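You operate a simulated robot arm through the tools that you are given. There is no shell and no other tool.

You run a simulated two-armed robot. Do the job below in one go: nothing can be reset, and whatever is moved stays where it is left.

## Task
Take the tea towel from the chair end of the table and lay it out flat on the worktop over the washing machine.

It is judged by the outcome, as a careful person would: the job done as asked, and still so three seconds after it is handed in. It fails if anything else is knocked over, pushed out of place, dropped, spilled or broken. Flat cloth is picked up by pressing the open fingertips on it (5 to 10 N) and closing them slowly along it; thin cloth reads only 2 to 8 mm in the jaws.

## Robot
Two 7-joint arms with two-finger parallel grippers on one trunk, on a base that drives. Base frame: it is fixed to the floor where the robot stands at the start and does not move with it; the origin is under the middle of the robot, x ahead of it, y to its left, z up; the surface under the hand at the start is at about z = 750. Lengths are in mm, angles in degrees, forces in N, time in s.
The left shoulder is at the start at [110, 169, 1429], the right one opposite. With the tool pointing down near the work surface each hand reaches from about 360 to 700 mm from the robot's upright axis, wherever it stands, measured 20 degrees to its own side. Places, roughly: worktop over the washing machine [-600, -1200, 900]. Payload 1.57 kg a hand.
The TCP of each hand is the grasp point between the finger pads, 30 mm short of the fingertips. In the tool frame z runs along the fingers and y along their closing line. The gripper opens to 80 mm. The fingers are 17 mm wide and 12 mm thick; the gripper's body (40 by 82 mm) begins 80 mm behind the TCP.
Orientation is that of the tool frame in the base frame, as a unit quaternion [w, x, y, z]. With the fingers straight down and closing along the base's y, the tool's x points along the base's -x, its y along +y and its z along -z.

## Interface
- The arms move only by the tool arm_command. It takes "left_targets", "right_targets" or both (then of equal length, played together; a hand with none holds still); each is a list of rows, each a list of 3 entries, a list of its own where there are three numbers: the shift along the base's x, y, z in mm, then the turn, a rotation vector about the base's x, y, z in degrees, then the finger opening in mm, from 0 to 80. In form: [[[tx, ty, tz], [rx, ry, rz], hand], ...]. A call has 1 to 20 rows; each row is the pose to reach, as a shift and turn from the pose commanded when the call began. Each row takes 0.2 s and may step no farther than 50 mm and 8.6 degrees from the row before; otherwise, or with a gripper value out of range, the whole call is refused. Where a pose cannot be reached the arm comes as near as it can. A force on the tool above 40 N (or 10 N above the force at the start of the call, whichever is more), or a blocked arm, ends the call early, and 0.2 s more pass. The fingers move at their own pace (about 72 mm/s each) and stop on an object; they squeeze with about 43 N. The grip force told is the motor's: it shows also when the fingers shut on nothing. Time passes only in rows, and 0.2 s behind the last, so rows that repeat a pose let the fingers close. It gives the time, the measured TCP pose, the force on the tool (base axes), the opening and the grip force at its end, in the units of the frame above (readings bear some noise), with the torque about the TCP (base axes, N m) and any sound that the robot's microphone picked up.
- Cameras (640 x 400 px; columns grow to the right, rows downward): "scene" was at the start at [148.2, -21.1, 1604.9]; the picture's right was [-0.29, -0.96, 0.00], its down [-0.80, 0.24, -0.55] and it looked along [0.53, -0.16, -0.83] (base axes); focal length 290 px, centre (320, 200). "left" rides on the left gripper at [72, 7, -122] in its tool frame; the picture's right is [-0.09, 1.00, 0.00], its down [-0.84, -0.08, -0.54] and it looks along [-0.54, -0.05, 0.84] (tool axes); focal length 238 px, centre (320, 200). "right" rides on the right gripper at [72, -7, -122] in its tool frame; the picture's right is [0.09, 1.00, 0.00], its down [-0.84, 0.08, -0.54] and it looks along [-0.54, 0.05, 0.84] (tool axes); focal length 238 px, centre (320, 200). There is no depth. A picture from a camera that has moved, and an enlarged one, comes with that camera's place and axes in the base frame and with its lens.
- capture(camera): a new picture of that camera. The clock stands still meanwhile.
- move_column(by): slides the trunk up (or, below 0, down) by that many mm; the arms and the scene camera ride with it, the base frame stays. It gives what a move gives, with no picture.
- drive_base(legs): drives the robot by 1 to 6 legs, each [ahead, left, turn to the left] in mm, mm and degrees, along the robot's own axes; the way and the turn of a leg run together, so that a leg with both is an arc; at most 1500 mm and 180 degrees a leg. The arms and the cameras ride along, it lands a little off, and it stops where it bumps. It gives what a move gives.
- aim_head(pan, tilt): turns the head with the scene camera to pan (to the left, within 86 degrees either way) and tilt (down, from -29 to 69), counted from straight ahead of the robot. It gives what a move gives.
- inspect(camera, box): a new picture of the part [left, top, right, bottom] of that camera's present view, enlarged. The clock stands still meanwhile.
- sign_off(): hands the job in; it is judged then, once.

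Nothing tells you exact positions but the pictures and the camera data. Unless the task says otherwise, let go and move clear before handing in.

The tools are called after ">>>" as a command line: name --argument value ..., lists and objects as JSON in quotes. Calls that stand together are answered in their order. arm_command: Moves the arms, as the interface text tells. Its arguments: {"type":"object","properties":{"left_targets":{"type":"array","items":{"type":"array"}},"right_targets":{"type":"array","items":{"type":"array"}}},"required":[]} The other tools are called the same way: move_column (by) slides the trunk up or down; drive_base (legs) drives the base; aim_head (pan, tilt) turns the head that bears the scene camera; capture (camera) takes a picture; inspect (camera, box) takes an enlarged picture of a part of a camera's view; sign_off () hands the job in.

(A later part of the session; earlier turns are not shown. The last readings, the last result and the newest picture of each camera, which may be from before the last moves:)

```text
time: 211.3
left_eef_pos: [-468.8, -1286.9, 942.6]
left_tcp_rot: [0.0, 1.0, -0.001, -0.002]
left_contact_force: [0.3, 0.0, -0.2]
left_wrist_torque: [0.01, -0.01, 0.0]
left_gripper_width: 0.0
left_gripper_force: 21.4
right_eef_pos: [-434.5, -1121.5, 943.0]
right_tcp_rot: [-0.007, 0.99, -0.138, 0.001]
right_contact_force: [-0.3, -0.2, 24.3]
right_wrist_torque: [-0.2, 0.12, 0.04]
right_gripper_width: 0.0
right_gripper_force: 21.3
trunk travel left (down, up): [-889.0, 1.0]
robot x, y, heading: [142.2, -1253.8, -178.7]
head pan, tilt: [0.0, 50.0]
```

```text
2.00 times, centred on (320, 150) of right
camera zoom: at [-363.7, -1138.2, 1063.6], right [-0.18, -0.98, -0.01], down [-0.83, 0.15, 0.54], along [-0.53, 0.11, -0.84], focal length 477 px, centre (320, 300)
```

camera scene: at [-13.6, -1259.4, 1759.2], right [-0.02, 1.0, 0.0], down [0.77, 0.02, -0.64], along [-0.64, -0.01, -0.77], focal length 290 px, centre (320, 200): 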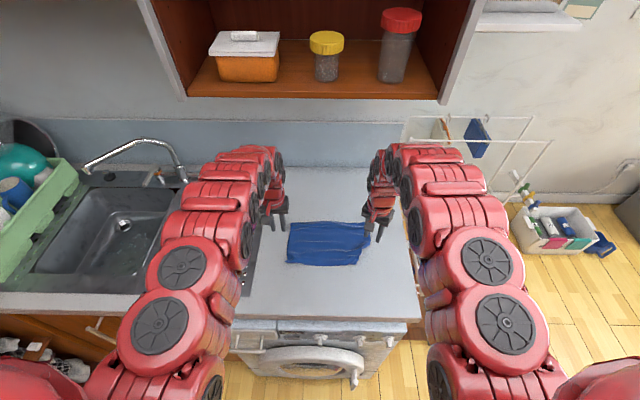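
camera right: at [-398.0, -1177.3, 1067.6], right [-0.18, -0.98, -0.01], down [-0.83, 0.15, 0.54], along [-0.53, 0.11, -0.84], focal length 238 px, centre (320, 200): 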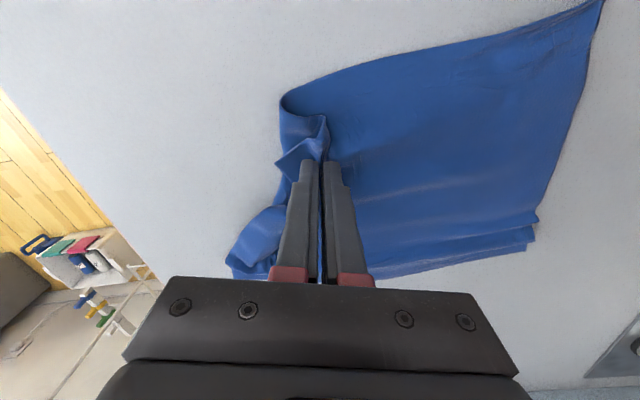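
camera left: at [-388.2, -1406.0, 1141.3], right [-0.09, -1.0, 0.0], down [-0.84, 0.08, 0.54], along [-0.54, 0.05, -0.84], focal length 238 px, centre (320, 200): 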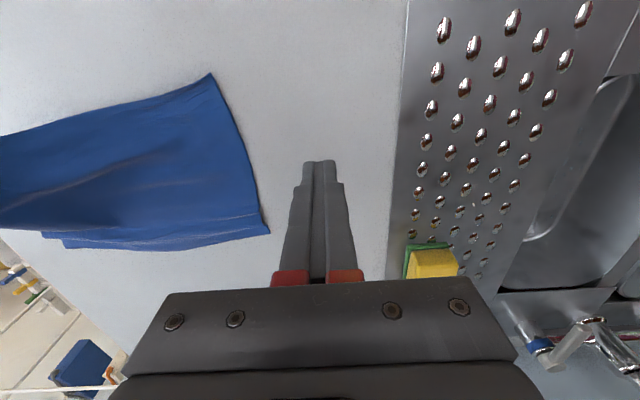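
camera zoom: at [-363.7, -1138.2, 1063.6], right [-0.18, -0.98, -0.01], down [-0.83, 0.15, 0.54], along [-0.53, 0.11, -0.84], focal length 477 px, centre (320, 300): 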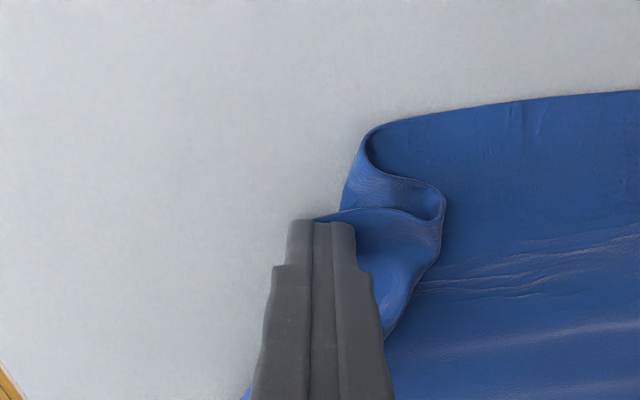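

>>> arm_command --left_targets '[[[0, 0, -0.4], [0, 0, 0], 0], [[0, 0, -0.4], [0, 0, 0], 0], [[0, 0, -0.4], [0, 0, 0], 0], [[0, 0, -0.4], [0, 0, 0], 0], [[0, 0, -0.4], [0, 0, 0], 0], [[0, 0, -0.4], [0, 0, 0], 0], [[0, 0, -0.4], [0, 0, 0], 0], [[0, 0, -0.4], [0, 0, 0], 0], [[0, 0, -0.4], [0, 0, 0], 0], [[0, 0, -0.4], [0, 0, 0], 0]]' --right_targets '[[[0, 0, 0.5], [0, 0, 0], 0], [[2, 3, 0.5], [0, 0, 0], 0], [[4, 6, 0.5], [0, 0, 0], 0], [[6, 9, 0.5], [0, 0, 0], 0], [[8, 12, 0.5], [0, 0, 0], 0], [[10, 15, 0.5], [0, 0, 0], 0], [[12, 18, 0.5], [0, 0, 0], 0], [[14, 21, 0.5], [0, 0, 0], 0], [[16, 24, 0.5], [0, 0, 0], 0], [[18, 27, 0.5], [0, 0, 0], 0]]'

>>> inspect --camera "right" --box '[200, 50, 440, 250]'

```text
time: 213.5
left_eef_pos: [-469.0, -1287.5, 941.4]
left_tcp_rot: [0.0, 1.0, 0.0, -0.002]
left_contact_force: [2.0, -0.1, 13.7]
left_wrist_torque: [-0.02, -0.11, -0.01]
left_gripper_width: 0.1
left_gripper_force: 21.4
right_eef_pos: [-415.9, -1095.2, 941.3]
right_tcp_rot: [-0.008, 0.99, -0.138, 0.003]
right_contact_force: [0.0, -1.2, 6.7]
right_wrist_torque: [-0.09, 0.02, 0.01]
right_gripper_width: 0.0
right_gripper_force: 21.3
trunk travel left (down, up): [-889.0, 1.0]
robot x, y, heading: [141.4, -1252.7, -178.7]
head pan, tilt: [0.0, 50.0]
```

```text
2.00 times, centred on (320, 150) of right
camera zoom: at [-344.2, -1110.8, 1063.2], right [-0.18, -0.98, -0.01], down [-0.83, 0.15, 0.54], along [-0.53, 0.11, -0.84], focal length 477 px, centre (320, 300)
```

zoom: 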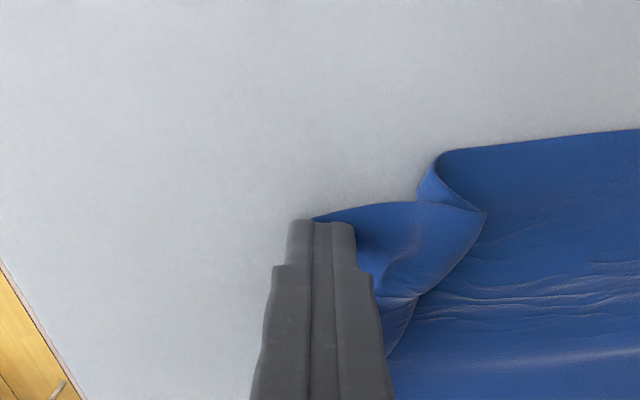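

Excellent, the corner is unrolling. Continuing the same stroke.

>>> arm_command --right_targets '[[[2, 3, 0], [0, 0, 0], 0], [[4, 6, 0], [0, 0, 0], 0], [[6, 9, 0], [0, 0, 0], 0], [[8, 12, 0], [0, 0, 0], 0], [[10, 15, 0], [0, 0, 0], 0], [[12, 18, 0], [0, 0, 0], 0], [[13, 21, 0], [0, 0, 0], 0], [[14, 24, 0], [0, 0, 0], 0], [[15, 27, 0], [0, 0, 0], 0], [[16, 30, 0], [0, 0, 0], 0]]'

>>> inspect --camera "right" --box '[200, 50, 520, 250]'

>>> inspect --camera "scene" --box '[260, 200, 400, 290]'

```text
time: 215.7
left_eef_pos: [-468.2, -1286.3, 941.6]
left_tcp_rot: [0.0, 1.0, 0.0, -0.002]
left_contact_force: [3.3, -2.5, 16.3]
left_wrist_torque: [-0.09, -0.13, 0.02]
left_gripper_width: 0.0
left_gripper_force: 21.1
right_eef_pos: [-399.6, -1063.7, 941.6]
right_tcp_rot: [-0.006, 0.99, -0.138, 0.002]
right_contact_force: [0.2, -0.5, -0.6]
right_wrist_torque: [-0.05, 0.01, -0.01]
right_gripper_width: 0.0
right_gripper_force: 21.5
trunk travel left (down, up): [-889.0, 1.0]
robot x, y, heading: [143.9, -1255.9, -179.1]
head pan, tilt: [0.0, 50.0]
```

```text
2.00 times, centred on (360, 150) of right
camera zoom: at [-328.8, -1080.8, 1063.4], right [-0.18, -0.98, -0.01], down [-0.83, 0.15, 0.54], along [-0.53, 0.11, -0.84], focal length 477 px, centre (240, 300)
```

zoom: 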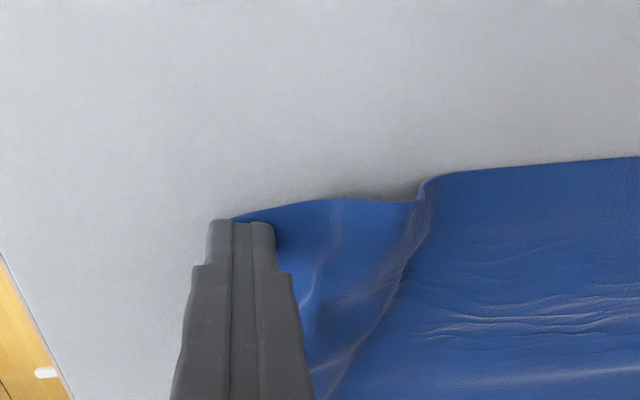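

```text
4.44 times, centred on (330, 245) of scene
camera zoom: at [-10.4, -1259.4, 1759.5], right [-0.02, 1.0, 0.0], down [0.76, 0.02, -0.64], along [-0.64, -0.01, -0.77], focal length 1290 px, centre (276, 0)
```

zoom: 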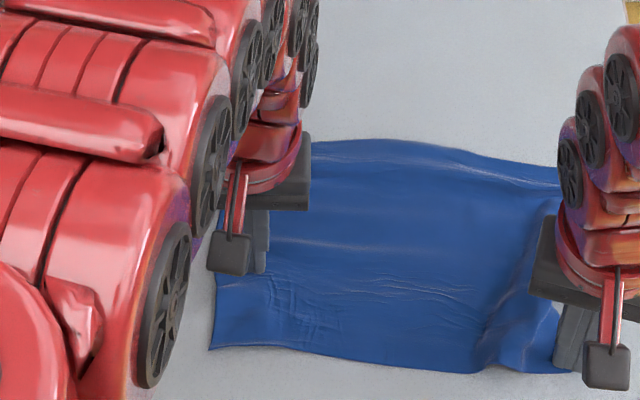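

Almost fully out. A little further with slightly firmer contact.

>>> arm_command --right_targets '[[[0, 0, -0.5], [0, 0, 0], 0], [[0, 2, -0.6], [0, 0, 0], 0], [[0.5, 4, -0.6], [0, 0, 0], 0], [[1, 6, -0.6], [0, 0, 0], 0], [[1, 8, -0.6], [0, 0, 0], 0], [[1.5, 10, -0.6], [0, 0, 0], 0], [[2, 12, -0.6], [0, 0, 0], 0], [[2, 15, -0.6], [0, 0, 0], 0]]'

>>> inspect --camera "right" --box '[200, 50, 520, 250]'

```text
time: 217.5
left_eef_pos: [-468.6, -1286.3, 940.7]
left_tcp_rot: [0.0, 1.0, 0.0, -0.001]
left_contact_force: [2.4, -1.4, 17.1]
left_wrist_torque: [-0.04, -0.1, -0.02]
left_gripper_width: 0.0
left_gripper_force: 21.4
right_eef_pos: [-397.2, -1049.8, 942.2]
right_tcp_rot: [-0.006, 0.99, -0.138, 0.002]
right_contact_force: [0.4, 0.1, 0.8]
right_wrist_torque: [-0.01, 0.01, -0.01]
right_gripper_width: 0.0
right_gripper_force: 21.8
trunk travel left (down, up): [-889.0, 1.0]
robot x, y, heading: [142.3, -1258.0, -178.8]
head pan, tilt: [0.0, 50.0]
```

```text
2.00 times, centred on (360, 150) of right
camera zoom: at [-326.5, -1065.8, 1063.4], right [-0.18, -0.98, -0.01], down [-0.83, 0.15, 0.54], along [-0.53, 0.11, -0.84], focal length 477 px, centre (240, 300)
```

zoom: 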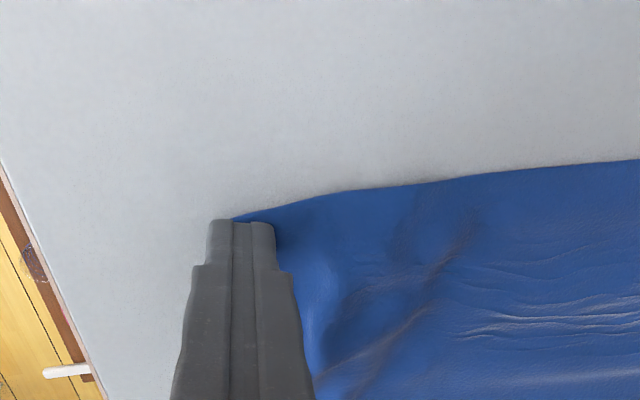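

The near edge is straight now. Lifting both hands clear and looking.

>>> arm_command --left_targets '[[[0, 0, 10], [0, 0, 0], 0], [[0, 0, 30], [0, 0, 0], 0], [[0, -15, 55], [0, 0, 0], 0], [[0, -40, 75], [0, 0, 0], 0], [[0, -65, 75], [0, 0, 0], 0], [[0, -90, 75], [0, 0, 0], 0], [[0, -110, 75], [0, 0, 0], 0]]' --right_targets '[[[0, 0, 10], [0, 0, 0], 0], [[0, 0, 30], [0, 0, 0], 0], [[-10, 5, 55], [0, 0, 0], 0], [[-30, 15, 65], [0, 0, 0], 0], [[-50, 25, 70], [0, 0, 0], 0], [[-60, 35, 70], [0, 0, 0], 0], [[-60, 45, 70], [0, 0, 0], 0]]'

>>> capture --camera "scene"

>>> inspect --camera "scene" --box '[270, 195, 410, 285]'

>>> inspect --camera "right" --box '[200, 0, 600, 250]'

>>> inspect --camera "left" --box '[0, 0, 400, 250]'

```text
time: 219.1
left_eef_pos: [-470.7, -1398.1, 1016.4]
left_tcp_rot: [0.0, 1.0, 0.0, 0.0]
left_contact_force: [0.6, -0.9, -0.1]
left_wrist_torque: [0.01, 0.0, 0.01]
left_gripper_width: 0.0
left_gripper_force: 20.8
right_eef_pos: [-458.8, -1003.4, 1010.3]
right_tcp_rot: [-0.006, 0.99, -0.139, 0.004]
right_contact_force: [-0.6, 0.4, -0.1]
right_wrist_torque: [-0.02, 0.01, 0.01]
right_gripper_width: 0.0
right_gripper_force: 21.0
right hand out of reach, approached as far as the arm can: row 2, 3, 4
trunk travel left (down, up): [-889.0, 1.0]
robot x, y, heading: [144.3, -1254.0, -178.8]
head pan, tilt: [0.0, 50.0]
```

```text
taken
camera scene: at [-12.8, -1258.7, 1759.3], right [-0.02, 1.0, 0.0], down [0.77, 0.02, -0.64], along [-0.64, -0.01, -0.77], focal length 290 px, centre (320, 200)
```

scene: 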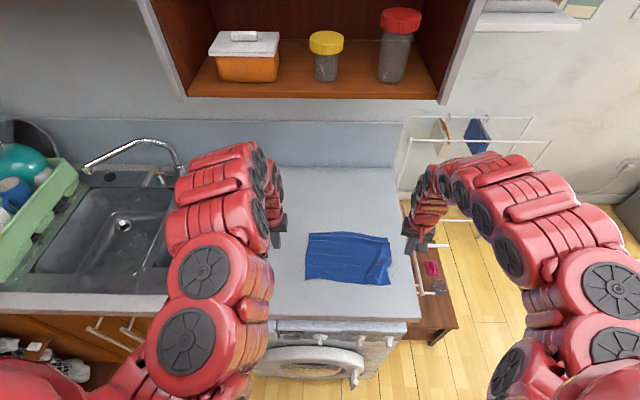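

```text
4.44 times, centred on (340, 240) of scene
camera zoom: at [-12.8, -1258.7, 1759.3], right [-0.02, 1.0, 0.0], down [0.77, 0.02, -0.64], along [-0.64, -0.01, -0.77], focal length 1290 px, centre (231, 22)
```

zoom: 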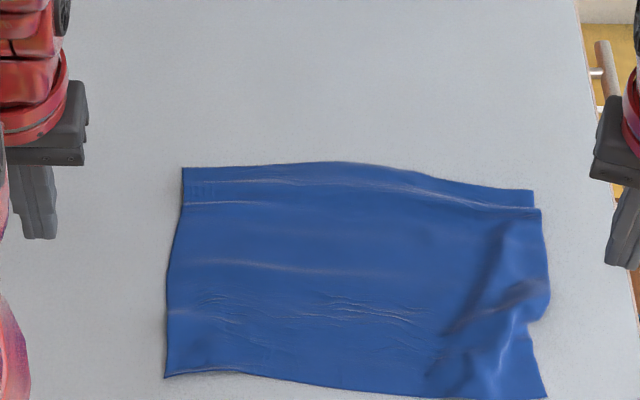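

```text
1.60 times, centred on (400, 125) of right
camera zoom: at [-388.6, -1019.8, 1132.3], right [-0.19, -0.98, -0.01], down [-0.83, 0.15, 0.54], along [-0.53, 0.11, -0.84], focal length 381 px, centre (192, 320)
```

zoom: 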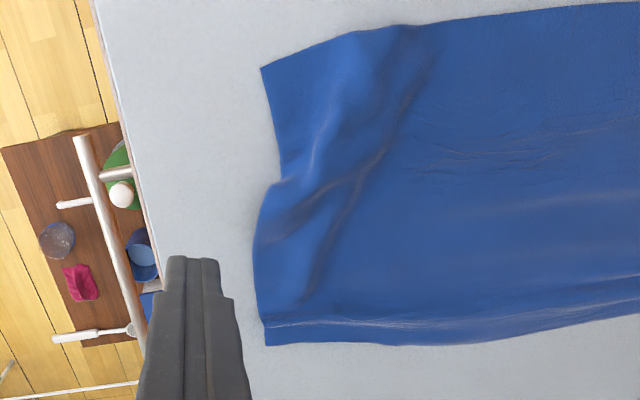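

```text
1.60 times, centred on (200, 125) of left
camera zoom: at [-397.9, -1405.5, 1137.5], right [-0.09, -1.0, 0.0], down [-0.84, 0.08, 0.54], along [-0.54, 0.05, -0.84], focal length 381 px, centre (512, 320)
```

zoom: 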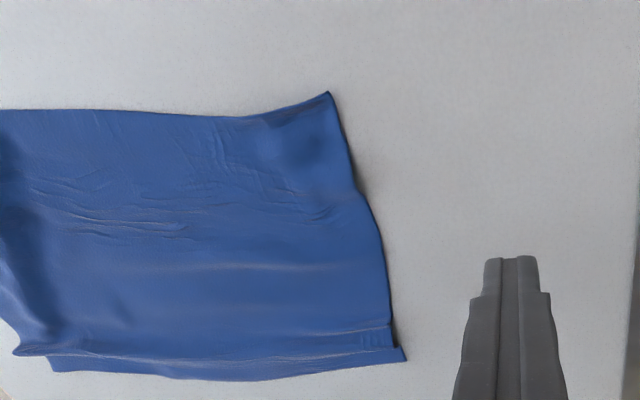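

All four corners are now out and the towel lies as a rectangle. A small pleat remains just inside the far edge (from the earlier grip) and a faint diagonal crease on the right. I'll bring the right hand back in, drive slightly closer, pin the middle with the right fingertips and stroke the far edge outward with the left.

>>> arm_command --right_targets '[[[0, -20, 0], [0, 0, 4], 0], [[4, -45, 0], [0, 0, 8], 0], [[6, -70, 0], [0, 0, 12], 0], [[8, -95, 0], [0, 0, 16], 0], [[8, -115, 0], [0, 0, 16], 0], [[8, -130, 0], [0, 0, 16], 0]]' --left_targets '[[[0, 0, 0], [0, 0, 0], 0], [[0, 0, 0], [0, 0, 0], 0], [[-10, 20, 0], [0, 0, 0], 0], [[-20, 40, 0], [0, 0, 0], 0], [[-25, 60, 0], [0, 0, 0], 0], [[-25, 80, 0], [0, 0, 0], 0]]'

>>> drive_base --legs '[[60, 0, 0]]'

>>> inspect --camera "left" --box '[120, 50, 440, 250]'

>>> inspect --camera "right" --box '[200, 50, 520, 250]'

```text
time: 220.5
left_eef_pos: [-493.8, -1316.8, 1014.8]
left_tcp_rot: [0.001, 1.0, 0.002, 0.0]
left_contact_force: [0.4, -0.5, 0.5]
left_wrist_torque: [0.01, -0.03, -0.01]
left_gripper_width: 0.3
left_gripper_force: 21.2
right_eef_pos: [-450.0, -1134.4, 1010.4]
right_tcp_rot: [-0.008, 1.0, 0.0, 0.003]
right_contact_force: [0.2, -0.1, 0.5]
right_wrist_torque: [0.01, -0.03, -0.02]
right_gripper_width: 0.0
right_gripper_force: 21.0
trunk travel left (down, up): [-889.0, 1.0]
robot x, y, heading: [144.1, -1255.6, -178.9]
head pan, tilt: [0.0, 50.0]
```

```text
time: 221.5
left_eef_pos: [-549.9, -1317.3, 1018.1]
left_tcp_rot: [-0.001, 1.0, 0.0, -0.002]
left_contact_force: [0.9, 0.5, -0.8]
left_wrist_torque: [0.02, 0.05, -0.01]
left_gripper_width: 0.0
left_gripper_force: 21.1
right_eef_pos: [-507.2, -1136.6, 1012.5]
right_tcp_rot: [-0.008, 1.0, 0.0, 0.0]
right_contact_force: [0.7, -0.6, 0.4]
right_wrist_torque: [0.02, 0.04, -0.01]
right_gripper_width: 0.0
right_gripper_force: 21.3
trunk travel left (down, up): [-889.0, 1.0]
robot x, y, heading: [84.8, -1255.6, -178.7]
head pan, tilt: [0.0, 50.0]
```

```text
2.00 times, centred on (280, 150) of left
camera zoom: at [-477.7, -1325.6, 1140.1], right [-0.09, -1.0, 0.0], down [-0.83, 0.08, 0.55], along [-0.54, 0.05, -0.84], focal length 477 px, centre (400, 300)
```

zoom: 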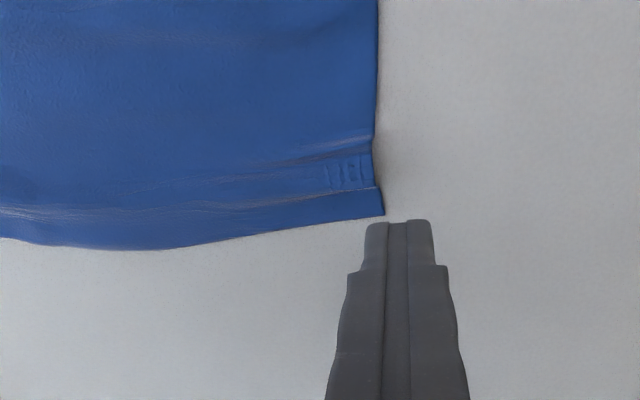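

```text
2.00 times, centred on (360, 150) of right
camera zoom: at [-434.0, -1132.7, 1134.7], right [0.09, -1.0, -0.01], down [-0.84, -0.09, 0.54], along [-0.54, -0.04, -0.84], focal length 477 px, centre (240, 300)
```

zoom: 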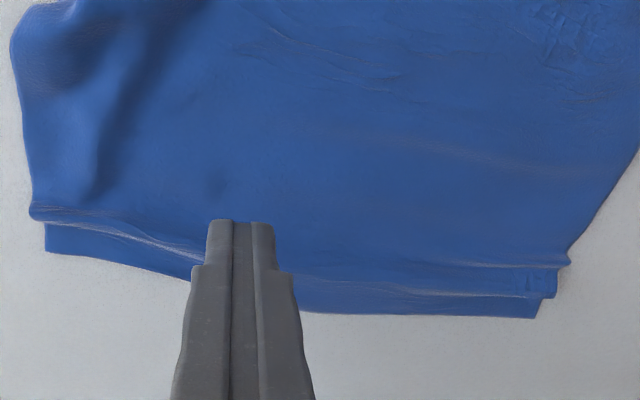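

>>> arm_command --left_targets '[[[-7, 8, 0], [0, 0, 0], 0], [[-14, 16, 0], [0, 0, 0], 0], [[-21, 24, -15], [0, 0, 0], 0], [[-21, 24, -35], [0, 0, 0], 0], [[-21, 24, -55], [0, 0, 0], 0], [[-21, 24, -68], [0, 0, 0], 0], [[-21, 24, -73], [0, 0, 0], 0]]' --right_targets '[[[5, -18, 0], [0, 0, 0], 0], [[10, -36, 0], [0, 0, 0], 0], [[17, -53, -15], [0, 0, 0], 0], [[17, -53, -35], [0, 0, 0], 0], [[17, -53, -52], [0, 0, 0], 0], [[17, -53, -64], [0, 0, 0], 0], [[17, -53, -68], [0, 0, 0], 0]]'

>>> inspect --camera "left" --box '[120, 50, 440, 250]'

```text
time: 223.1
left_eef_pos: [-572.5, -1294.2, 945.4]
left_tcp_rot: [0.0, 1.0, 0.0, -0.001]
left_contact_force: [-0.3, -0.3, 0.2]
left_wrist_torque: [0.0, 0.03, 0.03]
left_gripper_width: 0.0
left_gripper_force: 21.2
left hand out of reach, approached as far as the arm can: row 7
right_eef_pos: [-493.3, -1189.1, 940.5]
right_tcp_rot: [-0.006, 1.0, -0.001, 0.002]
right_contact_force: [-0.1, -0.3, -0.6]
right_wrist_torque: [0.01, -0.01, 0.02]
right_gripper_width: 0.0
right_gripper_force: 21.7
trunk travel left (down, up): [-889.0, 1.0]
robot x, y, heading: [80.9, -1255.4, -179.0]
head pan, tilt: [0.0, 50.0]
```

```text
2.00 times, centred on (280, 150) of left
camera zoom: at [-499.1, -1301.8, 1066.6], right [-0.09, -1.0, 0.0], down [-0.84, 0.08, 0.54], along [-0.54, 0.05, -0.84], focal length 477 px, centre (400, 300)
```

zoom: 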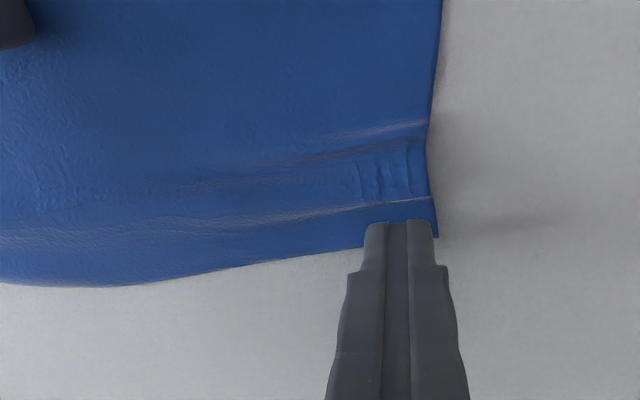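

The left arm is at its reach limit here, so I'll lift, move the base 40 mm closer, and try again.

>>> arm_command --left_targets '[[[0, 0, 12], [0, 0, 0], 0], [[0, 0, 25], [0, 0, 0], 0]]' --right_targets '[[[0, 0, 12], [0, 0, 0], 0], [[0, 0, 25], [0, 0, 0], 0]]'

>>> drive_base --legs '[[40, 0, 0]]'

>>> arm_command --left_targets '[[[20, 0, 0], [0, 0, 0], 0], [[40, 0, -5], [0, 0, 0], 0], [[40, 0, -15], [0, 0, 0], 0], [[40, 0, -22], [0, 0, 0], 0], [[40, 0, -26], [0, 0, 0], 0]]' --right_targets '[[[20, 0, 0], [0, 0, 0], 0], [[40, 0, -5], [0, 0, 0], 0], [[40, 0, -15], [0, 0, 0], 0], [[40, 0, -22], [0, 0, 0], 0], [[40, 0, -24], [0, 0, 0], 0]]'

>>> inspect --camera "left" --box '[120, 50, 440, 250]'

```text
time: 223.7
left_eef_pos: [-570.9, -1295.0, 969.0]
left_tcp_rot: [0.001, 1.0, 0.0, -0.001]
left_contact_force: [0.8, -0.6, 0.4]
left_wrist_torque: [0.01, -0.03, -0.03]
left_gripper_width: 0.2
left_gripper_force: 21.4
right_eef_pos: [-494.1, -1187.2, 967.5]
right_tcp_rot: [-0.006, 1.0, 0.001, 0.003]
right_contact_force: [0.3, 0.1, -0.8]
right_wrist_torque: [0.0, 0.02, 0.01]
right_gripper_width: 0.0
right_gripper_force: 22.1
trunk travel left (down, up): [-889.0, 1.0]
robot x, y, heading: [81.6, -1260.1, -178.7]
head pan, tilt: [0.0, 50.0]
```

```text
time: 224.6
left_eef_pos: [-605.0, -1296.3, 971.5]
left_tcp_rot: [-0.001, 1.0, 0.0, -0.003]
left_contact_force: [-0.2, -0.6, -0.1]
left_wrist_torque: [0.01, 0.07, -0.01]
left_gripper_width: 0.1
left_gripper_force: 21.0
right_eef_pos: [-528.0, -1189.7, 969.7]
right_tcp_rot: [-0.007, 1.0, 0.001, 0.0]
right_contact_force: [-0.1, 0.6, -0.6]
right_wrist_torque: [0.0, 0.06, 0.05]
right_gripper_width: 0.0
right_gripper_force: 21.2
trunk travel left (down, up): [-889.0, 1.0]
robot x, y, heading: [46.7, -1258.8, -178.6]
head pan, tilt: [0.0, 50.0]
```

```text
time: 225.8
left_eef_pos: [-570.1, -1296.3, 943.2]
left_tcp_rot: [0.001, 1.0, 0.0, -0.002]
left_contact_force: [-0.4, -0.1, 0.1]
left_wrist_torque: [0.0, 0.01, 0.0]
left_gripper_width: 0.0
left_gripper_force: 21.5
right_eef_pos: [-490.6, -1190.3, 942.9]
right_tcp_rot: [-0.008, 1.0, 0.002, 0.002]
right_contact_force: [0.8, 0.3, -0.2]
right_wrist_torque: [-0.01, 0.01, -0.02]
right_gripper_width: 0.2
right_gripper_force: 21.1
right hand out of reach, approached as far as the arm can: row 2
trunk travel left (down, up): [-889.0, 1.0]
robot x, y, heading: [40.8, -1258.2, -178.8]
head pan, tilt: [0.0, 50.0]
```

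```text
2.00 times, centred on (280, 150) of left
camera zoom: at [-497.7, -1303.7, 1064.7], right [-0.09, -1.0, 0.0], down [-0.84, 0.08, 0.54], along [-0.54, 0.05, -0.84], focal length 477 px, centre (400, 300)
```

zoom: 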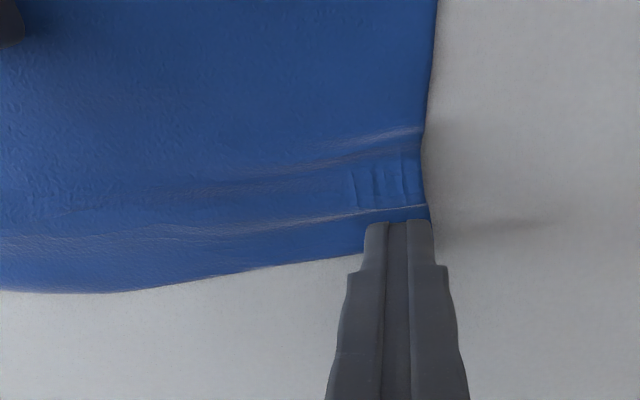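

>>> arm_command --left_targets '[[[0, 0, -1.5], [0, 0, 0], 0], [[0, 0, -2.5], [0, 0, 0], 0], [[0, 0, -2.5], [0, 0, 0], 0]]' --right_targets '[[[0, 0, -1], [0, 0, 0], 0], [[0, 0, -1.8], [0, 0, 0], 0], [[0, 0, -1.8], [0, 0, 0], 0]]'

```text
time: 226.6
left_eef_pos: [-570.8, -1297.1, 940.3]
left_tcp_rot: [0.0, 1.0, 0.001, -0.003]
left_contact_force: [-2.3, -2.2, 14.6]
left_wrist_torque: [0.02, 0.02, 0.0]
left_gripper_width: 0.0
left_gripper_force: 21.3
right_eef_pos: [-491.0, -1189.3, 942.2]
right_tcp_rot: [-0.008, 1.0, 0.001, 0.001]
right_contact_force: [-0.3, 0.9, 0.4]
right_wrist_torque: [-0.01, -0.03, 0.01]
right_gripper_width: 0.1
right_gripper_force: 21.3
trunk travel left (down, up): [-889.0, 1.0]
robot x, y, heading: [48.3, -1257.6, -178.6]
head pan, tilt: [0.0, 50.0]
```

Left contact is good. A touch more on the right pin, then stroke the far edge away from me.

>>> arm_command --left_targets '[[[0, 0, 0.2], [0, 0, 0], 0], [[0, 0, 0.2], [0, 0, 0], 0], [[-2, 0, 0.2], [0, 0, 0], 0], [[-4, 0, 0.2], [0, 0, 0], 0], [[-6, 0, 0.2], [0, 0, 0], 0], [[-9, 0, 0.2], [0, 0, 0], 0], [[-12, 0, 0.2], [0, 0, 0], 0], [[-15, 0, 0.2], [0, 0, 0], 0], [[-18, 0, 0.2], [0, 0, 0], 0], [[-21, 0, 0.2], [0, 0, 0], 0]]' --right_targets '[[[0, 0, -0.7], [0, 0, 0], 0], [[0, 0, -1], [0, 0, 0], 0], [[0, 0, -1], [0, 0, 0], 0], [[0, 0, -1], [0, 0, 0], 0], [[0, 0, -1], [0, 0, 0], 0], [[0, 0, -1], [0, 0, 0], 0], [[0, 0, -1], [0, 0, 0], 0], [[0, 0, -1], [0, 0, 0], 0], [[0, 0, -1], [0, 0, 0], 0], [[0, 0, -1], [0, 0, 0], 0]]'

>>> inspect --camera "left" --box '[120, 50, 440, 250]'

```text
time: 228.8
left_eef_pos: [-589.9, -1295.0, 942.0]
left_tcp_rot: [0.0, 1.0, 0.0, -0.002]
left_contact_force: [-0.2, 0.2, 0.7]
left_wrist_torque: [0.01, -0.04, -0.04]
left_gripper_width: 0.4
left_gripper_force: 21.4
right_eef_pos: [-491.1, -1189.8, 940.9]
right_tcp_rot: [-0.008, 1.0, 0.001, 0.001]
right_contact_force: [-0.6, 0.8, 31.6]
right_wrist_torque: [-0.15, 0.02, -0.02]
right_gripper_width: 0.1
right_gripper_force: 20.9
trunk travel left (down, up): [-889.0, 1.0]
robot x, y, heading: [45.8, -1255.7, -178.6]
head pan, tilt: [0.0, 50.0]
```

```text
2.00 times, centred on (280, 150) of left
camera zoom: at [-517.3, -1303.5, 1063.8], right [-0.09, -1.0, 0.0], down [-0.84, 0.08, 0.54], along [-0.54, 0.05, -0.84], focal length 477 px, centre (400, 300)
```

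zoom: 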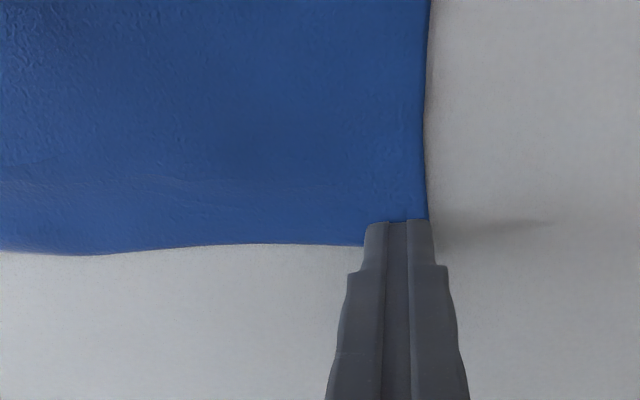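

That opened the pleat on the left completely. Now the mirror image: pin with the left, stroke the far right.

>>> arm_command --left_targets '[[[0, 0, 12], [0, 0, 0], 0], [[10, 5, 30], [0, 0, 0], 0], [[30, 15, 30], [0, 0, 0], 0], [[50, 25, 30], [0, 0, 0], 0], [[70, 35, 30], [0, 0, 0], 0], [[90, 45, 30], [0, 0, 0], 0], [[100, 50, 25], [0, 0, 0], 0], [[100, 50, 10], [0, 0, 0], 0]]' --right_targets '[[[0, 0, 12], [0, 0, 0], 0], [[0, 20, 30], [0, 0, 0], 0], [[-10, 45, 30], [0, 0, 0], 0], [[-22, 70, 30], [0, 0, 0], 0], [[-34, 95, 30], [0, 0, 0], 0], [[-46, 120, 30], [0, 0, 0], 0], [[-56, 140, 28], [0, 0, 0], 0], [[-60, 144, 12], [0, 0, 0], 0]]'

>>> inspect --camera "right" --box '[200, 50, 520, 250]'

>>> inspect --camera "left" --box '[120, 50, 440, 250]'

```text
time: 230.6
left_eef_pos: [-492.2, -1245.4, 948.9]
left_tcp_rot: [0.0, 1.0, 0.001, -0.001]
left_contact_force: [0.2, -0.3, -0.6]
left_wrist_torque: [0.0, -0.05, 0.03]
left_gripper_width: 0.1
left_gripper_force: 21.4
right_eef_pos: [-552.4, -1045.6, 953.1]
right_tcp_rot: [-0.007, 1.0, 0.001, 0.003]
right_contact_force: [0.7, -0.4, -1.0]
right_wrist_torque: [0.0, -0.02, 0.0]
right_gripper_width: 0.1
right_gripper_force: 21.1
right hand out of reach, approached as far as the arm can: row 2, 3
trunk travel left (down, up): [-889.0, 1.0]
robot x, y, heading: [44.1, -1256.0, -179.0]
head pan, tilt: [0.0, 50.0]
```

```text
2.00 times, centred on (360, 150) of right
camera zoom: at [-481.0, -1042.7, 1073.9], right [0.09, -1.0, -0.01], down [-0.84, -0.09, 0.54], along [-0.54, -0.04, -0.84], focal length 477 px, centre (240, 300)
```

zoom: 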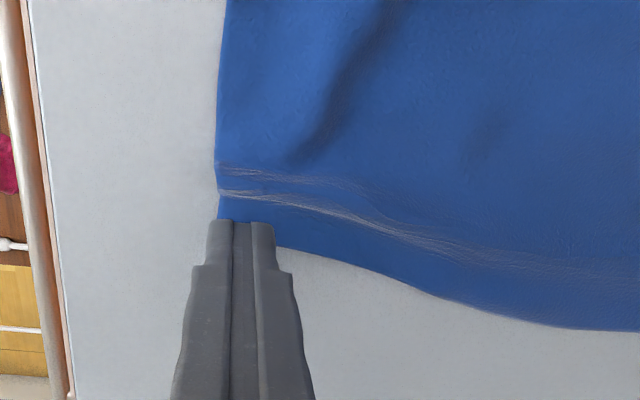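

```text
2.00 times, centred on (280, 150) of left
camera zoom: at [-420.5, -1252.6, 1071.3], right [-0.09, -1.0, 0.0], down [-0.84, 0.08, 0.54], along [-0.54, 0.05, -0.84], focal length 477 px, centre (400, 300)
```

zoom: 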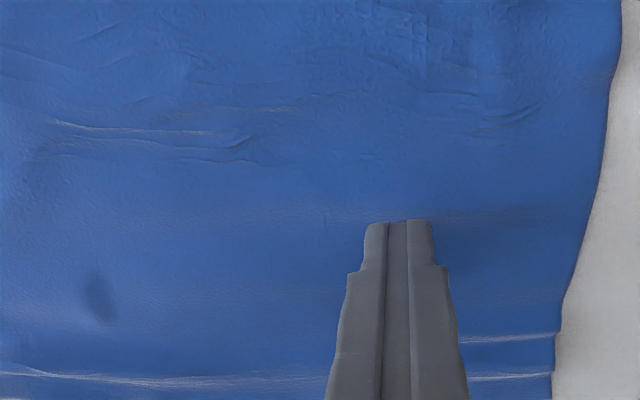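

>>> arm_command --left_targets '[[[0, 0, -3], [0, 0, 0], 0], [[0, 0, -6], [0, 0, 0], 0], [[0, 0, -7.5], [0, 0, 0], 0], [[0, 0, -7.5], [0, 0, 0], 0]]' --right_targets '[[[2, -2, -5], [0, 0, 0], 0], [[3, -4, -9], [0, 0, 0], 0], [[3, -4, -11], [0, 0, 0], 0], [[3, -4, -11], [0, 0, 0], 0]]'

```text
time: 231.6
left_eef_pos: [-491.3, -1245.7, 943.2]
left_tcp_rot: [0.0, 1.0, -0.001, -0.001]
left_contact_force: [0.2, -0.1, 0.7]
left_wrist_torque: [0.02, -0.02, 0.02]
left_gripper_width: 0.1
left_gripper_force: 21.0
right_eef_pos: [-549.1, -1051.1, 941.2]
right_tcp_rot: [-0.008, 1.0, 0.001, 0.003]
right_contact_force: [1.3, -0.1, 7.8]
right_wrist_torque: [0.0, -0.04, 0.03]
right_gripper_width: 0.2
right_gripper_force: 21.1
trunk travel left (down, up): [-889.0, 1.0]
robot x, y, heading: [45.9, -1259.7, -178.9]
head pan, tilt: [0.0, 50.0]
```

>>> arm_command --left_targets '[[[0, 0, -0.8], [0, 0, 0], 0], [[0, 0, -1], [0, 0, 0], 0], [[0, 0, -1], [0, 0, 0], 0], [[0, 0, -1], [0, 0, 0], 0], [[0, 0, -1], [0, 0, 0], 0], [[0, 0, -1], [0, 0, 0], 0], [[0, 0, -1], [0, 0, 0], 0], [[0, 0, -1], [0, 0, 0], 0], [[0, 0, -1], [0, 0, 0], 0], [[0, 0, -1], [0, 0, 0], 0], [[0, 0, -1], [0, 0, 0], 0], [[0, 0, -1], [0, 0, 0], 0]]' --right_targets '[[[0, 0, 0], [0, 0, 0], 0], [[0, 0, 0], [0, 0, 0], 0], [[-2, 0.3, 0], [0, 0, 0], 0], [[-4, 0.6, 0], [0, 0, 0], 0], [[-7, 1, 0], [0, 0, 0], 0], [[-10, 1.3, 0], [0, 0, 0], 0], [[-13, 1.6, 0], [0, 0, 0], 0], [[-16, 2, 0], [0, 0, 0], 0], [[-19, 2, 0], [0, 0, 0], 0], [[-22, 2, 0], [0, 0, 0], 0], [[-25, 2, 0], [0, 0, 0], 0], [[-28, 2, 0], [0, 0, 0], 0]]'

>>> inspect --camera "right" --box '[200, 50, 520, 250]'

```text
time: 234.2
left_eef_pos: [-490.4, -1245.5, 942.3]
left_tcp_rot: [0.0, 1.0, 0.0, -0.001]
left_contact_force: [1.0, 0.3, 1.8]
left_wrist_torque: [0.0, -0.02, 0.0]
left_gripper_width: 0.0
left_gripper_force: 21.2
right_eef_pos: [-578.4, -1047.4, 941.3]
right_tcp_rot: [-0.007, 1.0, 0.001, 0.002]
right_contact_force: [0.3, 0.7, 5.2]
right_wrist_torque: [-0.04, -0.02, -0.03]
right_gripper_width: 0.0
right_gripper_force: 21.0
trunk travel left (down, up): [-889.0, 1.0]
robot x, y, heading: [43.0, -1256.9, -178.7]
head pan, tilt: [0.0, 50.0]
```

```text
2.00 times, centred on (360, 150) of right
camera zoom: at [-506.1, -1043.8, 1063.1], right [0.09, -1.0, -0.01], down [-0.84, -0.09, 0.54], along [-0.54, -0.04, -0.84], focal length 477 px, centre (240, 300)
```

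zoom: 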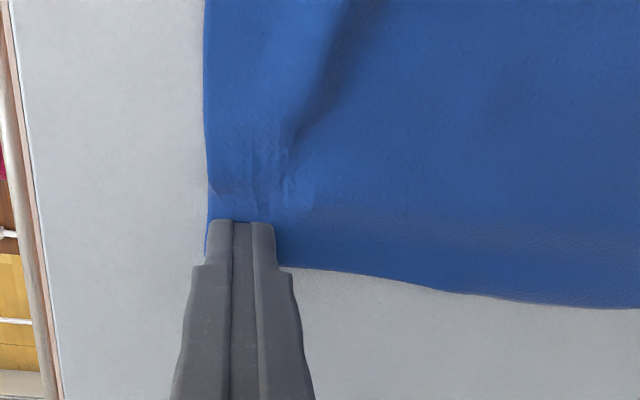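

>>> arm_command --right_targets '[[[-2, 1, 0], [0, 0, 0], 0], [[-4, 2, 0], [0, 0, 0], 0], [[-6, 3, 0], [0, 0, 0], 0], [[-8, 4, 0], [0, 0, 0], 0], [[-8, 4, 10], [0, 0, 0], 0], [[-8, 4, 28], [0, 0, 0], 0], [[-8, 4, 50], [0, 0, 0], 0], [[-5, 4, 65], [0, 0, 0], 0]]' --left_targets '[[[0, 0, 0], [0, 0, 0], 0], [[0, 0, 0], [0, 0, 0], 0], [[0, 0, 0], [0, 0, 0], 0], [[0, 0, 0], [0, 0, 0], 0], [[0, 0, 10], [0, 0, 0], 0], [[-5, -5, 28], [0, 0, 0], 0], [[-15, -20, 50], [0, 0, 0], 0], [[-30, -45, 65], [0, 0, 0], 0]]'

>>> drive_base --legs '[[-90, 0, 0]]'

>>> inspect --camera "scene" --box '[270, 185, 410, 275]'

>>> capture --camera "left"

>>> capture --camera "right"

```text
time: 235.9
left_eef_pos: [-522.4, -1293.1, 1008.3]
left_tcp_rot: [0.001, 1.0, 0.0, 0.0]
left_contact_force: [-0.1, -0.5, -0.3]
left_wrist_torque: [0.04, -0.01, -0.01]
left_gripper_width: 0.1
left_gripper_force: 21.2
right_eef_pos: [-582.8, -1045.0, 1004.7]
right_tcp_rot: [-0.008, 1.0, 0.002, 0.003]
right_contact_force: [-0.4, 0.0, -0.7]
right_wrist_torque: [0.0, 0.01, 0.0]
right_gripper_width: 0.1
right_gripper_force: 21.6
trunk travel left (down, up): [-889.0, 1.0]
robot x, y, heading: [43.1, -1256.3, -178.5]
head pan, tilt: [0.0, 50.0]
```

```text
time: 237.1
left_eef_pos: [-432.2, -1288.2, 1008.2]
left_tcp_rot: [0.0, 1.0, -0.001, 0.0]
left_contact_force: [0.5, 0.2, 0.1]
left_wrist_torque: [-0.02, -0.02, 0.01]
left_gripper_width: 0.0
left_gripper_force: 21.3
right_eef_pos: [-493.2, -1041.0, 1004.3]
right_tcp_rot: [-0.008, 1.0, -0.001, 0.003]
right_contact_force: [-0.4, -0.2, 0.4]
right_wrist_torque: [0.02, -0.02, 0.01]
right_gripper_width: 0.0
right_gripper_force: 21.5
trunk travel left (down, up): [-889.0, 1.0]
robot x, y, heading: [135.6, -1258.2, -178.8]
head pan, tilt: [0.0, 50.0]
```

```text
4.44 times, centred on (340, 230) of scene
camera zoom: at [-23.6, -1259.3, 1758.8], right [-0.02, 1.0, 0.0], down [0.77, 0.02, -0.64], along [-0.64, -0.01, -0.77], focal length 1290 px, centre (231, 67)
```

zoom: 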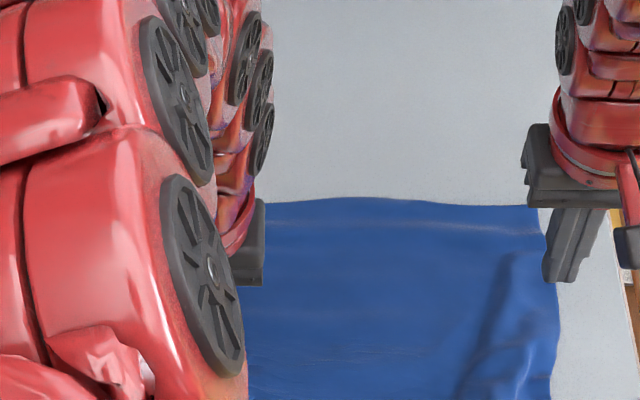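

```text
taken
camera left: at [-361.0, -1296.1, 1129.0], right [-0.09, -1.0, 0.0], down [-0.84, 0.08, 0.54], along [-0.54, 0.05, -0.84], focal length 238 px, centre (320, 200)
```

left: 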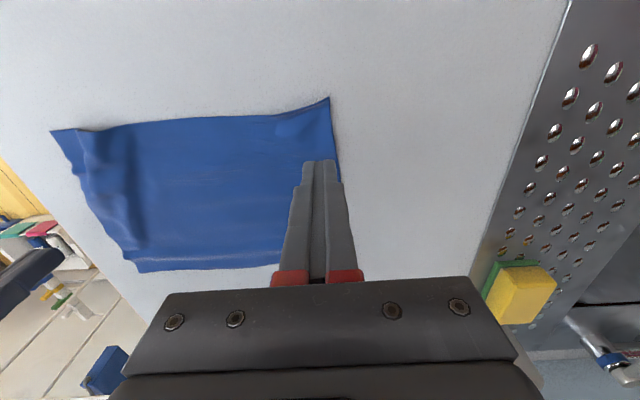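

```text
taken
camera right: at [-421.3, -1038.4, 1126.4], right [0.09, -1.0, -0.01], down [-0.84, -0.09, 0.54], along [-0.53, -0.04, -0.84], focal length 238 px, centre (320, 200)
```

right: 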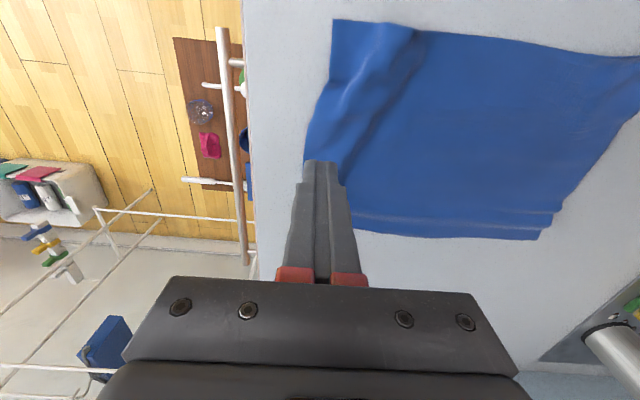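

Very close now. I'll back off further for a full, unobstructed view.

>>> drive_base --legs '[[-250, 0, 0]]'

>>> capture --camera "scene"

>>> inspect --camera "scene" --box '[280, 160, 420, 250]'

```text
time: 238.9
left_eef_pos: [-181.2, -1283.8, 1007.3]
left_tcp_rot: [0.0, 1.0, 0.002, 0.0]
left_contact_force: [0.5, 0.1, -0.2]
left_wrist_torque: [0.01, 0.04, 0.0]
left_gripper_width: 0.0
left_gripper_force: 20.7
right_eef_pos: [-240.1, -1038.1, 1005.0]
right_tcp_rot: [-0.007, 1.0, 0.001, 0.002]
right_contact_force: [0.0, -0.1, 0.2]
right_wrist_torque: [-0.05, 0.02, 0.02]
right_gripper_width: 0.1
right_gripper_force: 21.0
trunk travel left (down, up): [-889.0, 1.0]
robot x, y, heading: [387.9, -1248.0, -178.6]
head pan, tilt: [0.0, 50.0]
```

```text
taken
camera scene: at [229.1, -1254.1, 1759.0], right [-0.02, 1.0, 0.0], down [0.77, 0.02, -0.64], along [-0.64, -0.01, -0.77], focal length 290 px, centre (320, 200)
```

scene: 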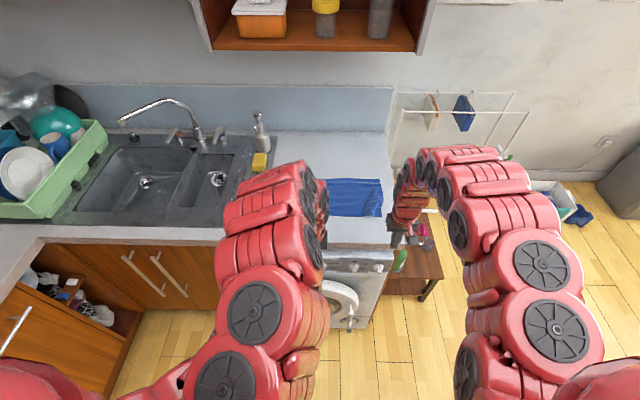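

```text
4.44 times, centred on (350, 205) of scene
camera zoom: at [229.1, -1254.1, 1759.0], right [-0.02, 1.0, 0.0], down [0.77, 0.02, -0.64], along [-0.64, -0.01, -0.77], focal length 1290 px, centre (187, 178)
```

zoom: 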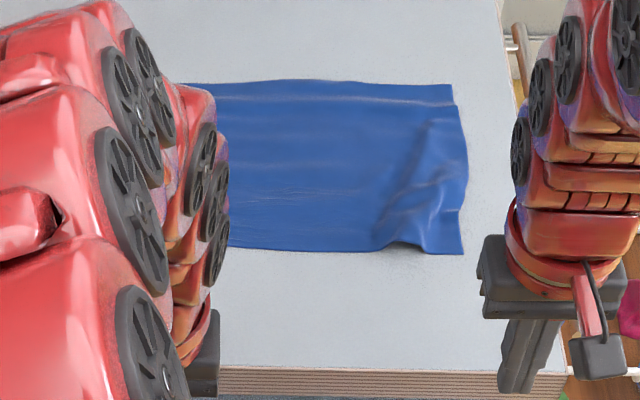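

Only one soft ridge remains near the right end. One more stroke there will draw it out: pin the middle, and pull the near right corner outward a little.

>>> drive_base --legs '[[235, 0, 0]]'

>>> arm_command --left_targets '[[[-10, 20, 0], [0, 0, 0], 0], [[-20, 40, 0], [0, 0, 0], 0], [[-30, 60, -10], [0, 0, 0], 0], [[-40, 75, -25], [0, 0, 0], 0], [[-40, 80, -45], [0, 0, 0], 0], [[-40, 80, -58], [0, 0, 0], 0]]' --right_targets '[[[15, -4, 0], [0, 0, 0], 0], [[30, -8, 0], [0, 0, 0], 0], [[45, -12, -10], [0, 0, 0], 0], [[60, -14, -25], [0, 0, 0], 0], [[66, -16, -40], [0, 0, 0], 0], [[66, -16, -52], [0, 0, 0], 0]]'

>>> inspect --camera "right" --box '[200, 50, 520, 250]'

>>> inspect --camera "left" --box '[120, 50, 440, 250]'

```text
time: 240.7
left_eef_pos: [-415.2, -1293.6, 1009.4]
left_tcp_rot: [0.0, 1.0, 0.003, -0.001]
left_contact_force: [0.1, -0.2, 0.5]
left_wrist_torque: [-0.01, -0.03, 0.0]
left_gripper_width: 0.0
left_gripper_force: 20.6
right_eef_pos: [-478.2, -1047.3, 1006.3]
right_tcp_rot: [-0.007, 1.0, 0.004, 0.001]
right_contact_force: [0.2, -0.1, -0.6]
right_wrist_torque: [0.02, 0.01, 0.01]
right_gripper_width: 0.3
right_gripper_force: 22.2
trunk travel left (down, up): [-889.0, 1.0]
robot x, y, heading: [153.0, -1258.8, -178.3]
head pan, tilt: [0.0, 50.0]
```

```text
time: 242.1
left_eef_pos: [-457.5, -1212.9, 948.2]
left_tcp_rot: [0.0, 1.0, 0.003, -0.001]
left_contact_force: [0.0, 0.5, -1.0]
left_wrist_torque: [-0.01, -0.02, -0.03]
left_gripper_width: 0.0
left_gripper_force: 21.8
right_eef_pos: [-412.6, -1063.4, 953.6]
right_tcp_rot: [-0.008, 1.0, 0.005, 0.003]
right_contact_force: [-0.4, 0.1, 0.6]
right_wrist_torque: [-0.02, -0.01, 0.03]
right_gripper_width: 0.2
right_gripper_force: 21.4
trunk travel left (down, up): [-889.0, 1.0]
robot x, y, heading: [152.0, -1254.9, -178.1]
head pan, tilt: [0.0, 50.0]
```

```text
2.00 times, centred on (360, 150) of right
camera zoom: at [-341.2, -1059.3, 1075.5], right [0.1, -0.99, -0.01], down [-0.84, -0.09, 0.54], along [-0.54, -0.04, -0.84], focal length 477 px, centre (240, 300)
```

zoom: 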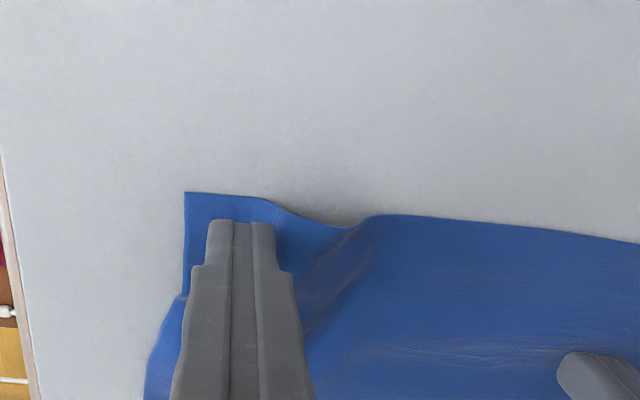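

```text
2.00 times, centred on (280, 150) of left
camera zoom: at [-385.7, -1220.3, 1070.1], right [-0.08, -1.0, 0.0], down [-0.84, 0.07, 0.54], along [-0.54, 0.05, -0.84], focal length 477 px, centre (400, 300)
```

zoom: 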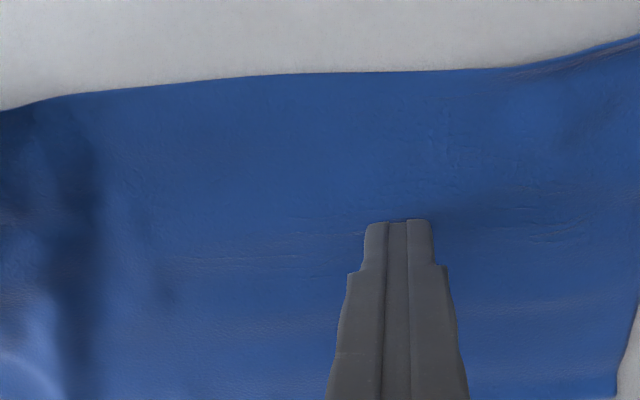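

>>> arm_command --left_targets '[[[0, 0, -3], [0, 0, 0], 0], [[0, 0, -6], [0, 0, 0], 0], [[0, 0, -7], [0, 0, 0], 0], [[0, 0, -7.4], [0, 0, 0], 0], [[0, 0, -7.4], [0, 0, 0], 0]]' --right_targets '[[[0, 2, -5], [0, 0, 0], 0], [[0, 3, -9], [0, 0, 0], 0], [[0, 3, -11.5], [0, 0, 0], 0], [[0, 3, -12.3], [0, 0, 0], 0], [[0, 3, -12.3], [0, 0, 0], 0]]'

```text
time: 243.3
left_eef_pos: [-456.8, -1212.7, 942.6]
left_tcp_rot: [0.001, 1.0, 0.004, -0.001]
left_contact_force: [0.2, -0.1, -0.4]
left_wrist_torque: [-0.01, -0.02, 0.04]
left_gripper_width: 0.0
left_gripper_force: 21.3
right_eef_pos: [-412.4, -1060.5, 941.0]
right_tcp_rot: [-0.007, 1.0, 0.004, 0.003]
right_contact_force: [-0.2, 0.7, 0.7]
right_wrist_torque: [-0.01, 0.01, -0.04]
right_gripper_width: 0.1
right_gripper_force: 22.0
trunk travel left (down, up): [-889.0, 1.0]
robot x, y, heading: [150.8, -1258.7, -178.1]
head pan, tilt: [0.0, 50.0]
```

>>> arm_command --left_targets '[[[0, 0, -0.8], [0, 0, 0], 0], [[0, 0, -1.2], [0, 0, 0], 0], [[0, 0, -1.2], [0, 0, 0], 0]]' --right_targets '[[[0, 0, -0.6], [0, 0, 0], 0], [[0, 0, -0.9], [0, 0, 0], 0], [[0, 0, -0.9], [0, 0, 0], 0]]'

```text
time: 244.1
left_eef_pos: [-456.0, -1215.0, 943.2]
left_tcp_rot: [0.0, 1.0, 0.004, 0.0]
left_contact_force: [0.1, -0.8, 0.3]
left_wrist_torque: [0.02, 0.04, 0.02]
left_gripper_width: 0.0
left_gripper_force: 21.3
right_eef_pos: [-413.2, -1061.8, 941.7]
right_tcp_rot: [-0.008, 1.0, 0.004, 0.002]
right_contact_force: [0.0, 1.5, 9.3]
right_wrist_torque: [-0.08, -0.07, 0.0]
right_gripper_width: 0.4
right_gripper_force: 21.4
trunk travel left (down, up): [-889.0, 1.0]
robot x, y, heading: [148.7, -1257.3, -178.3]
head pan, tilt: [0.0, 50.0]
```

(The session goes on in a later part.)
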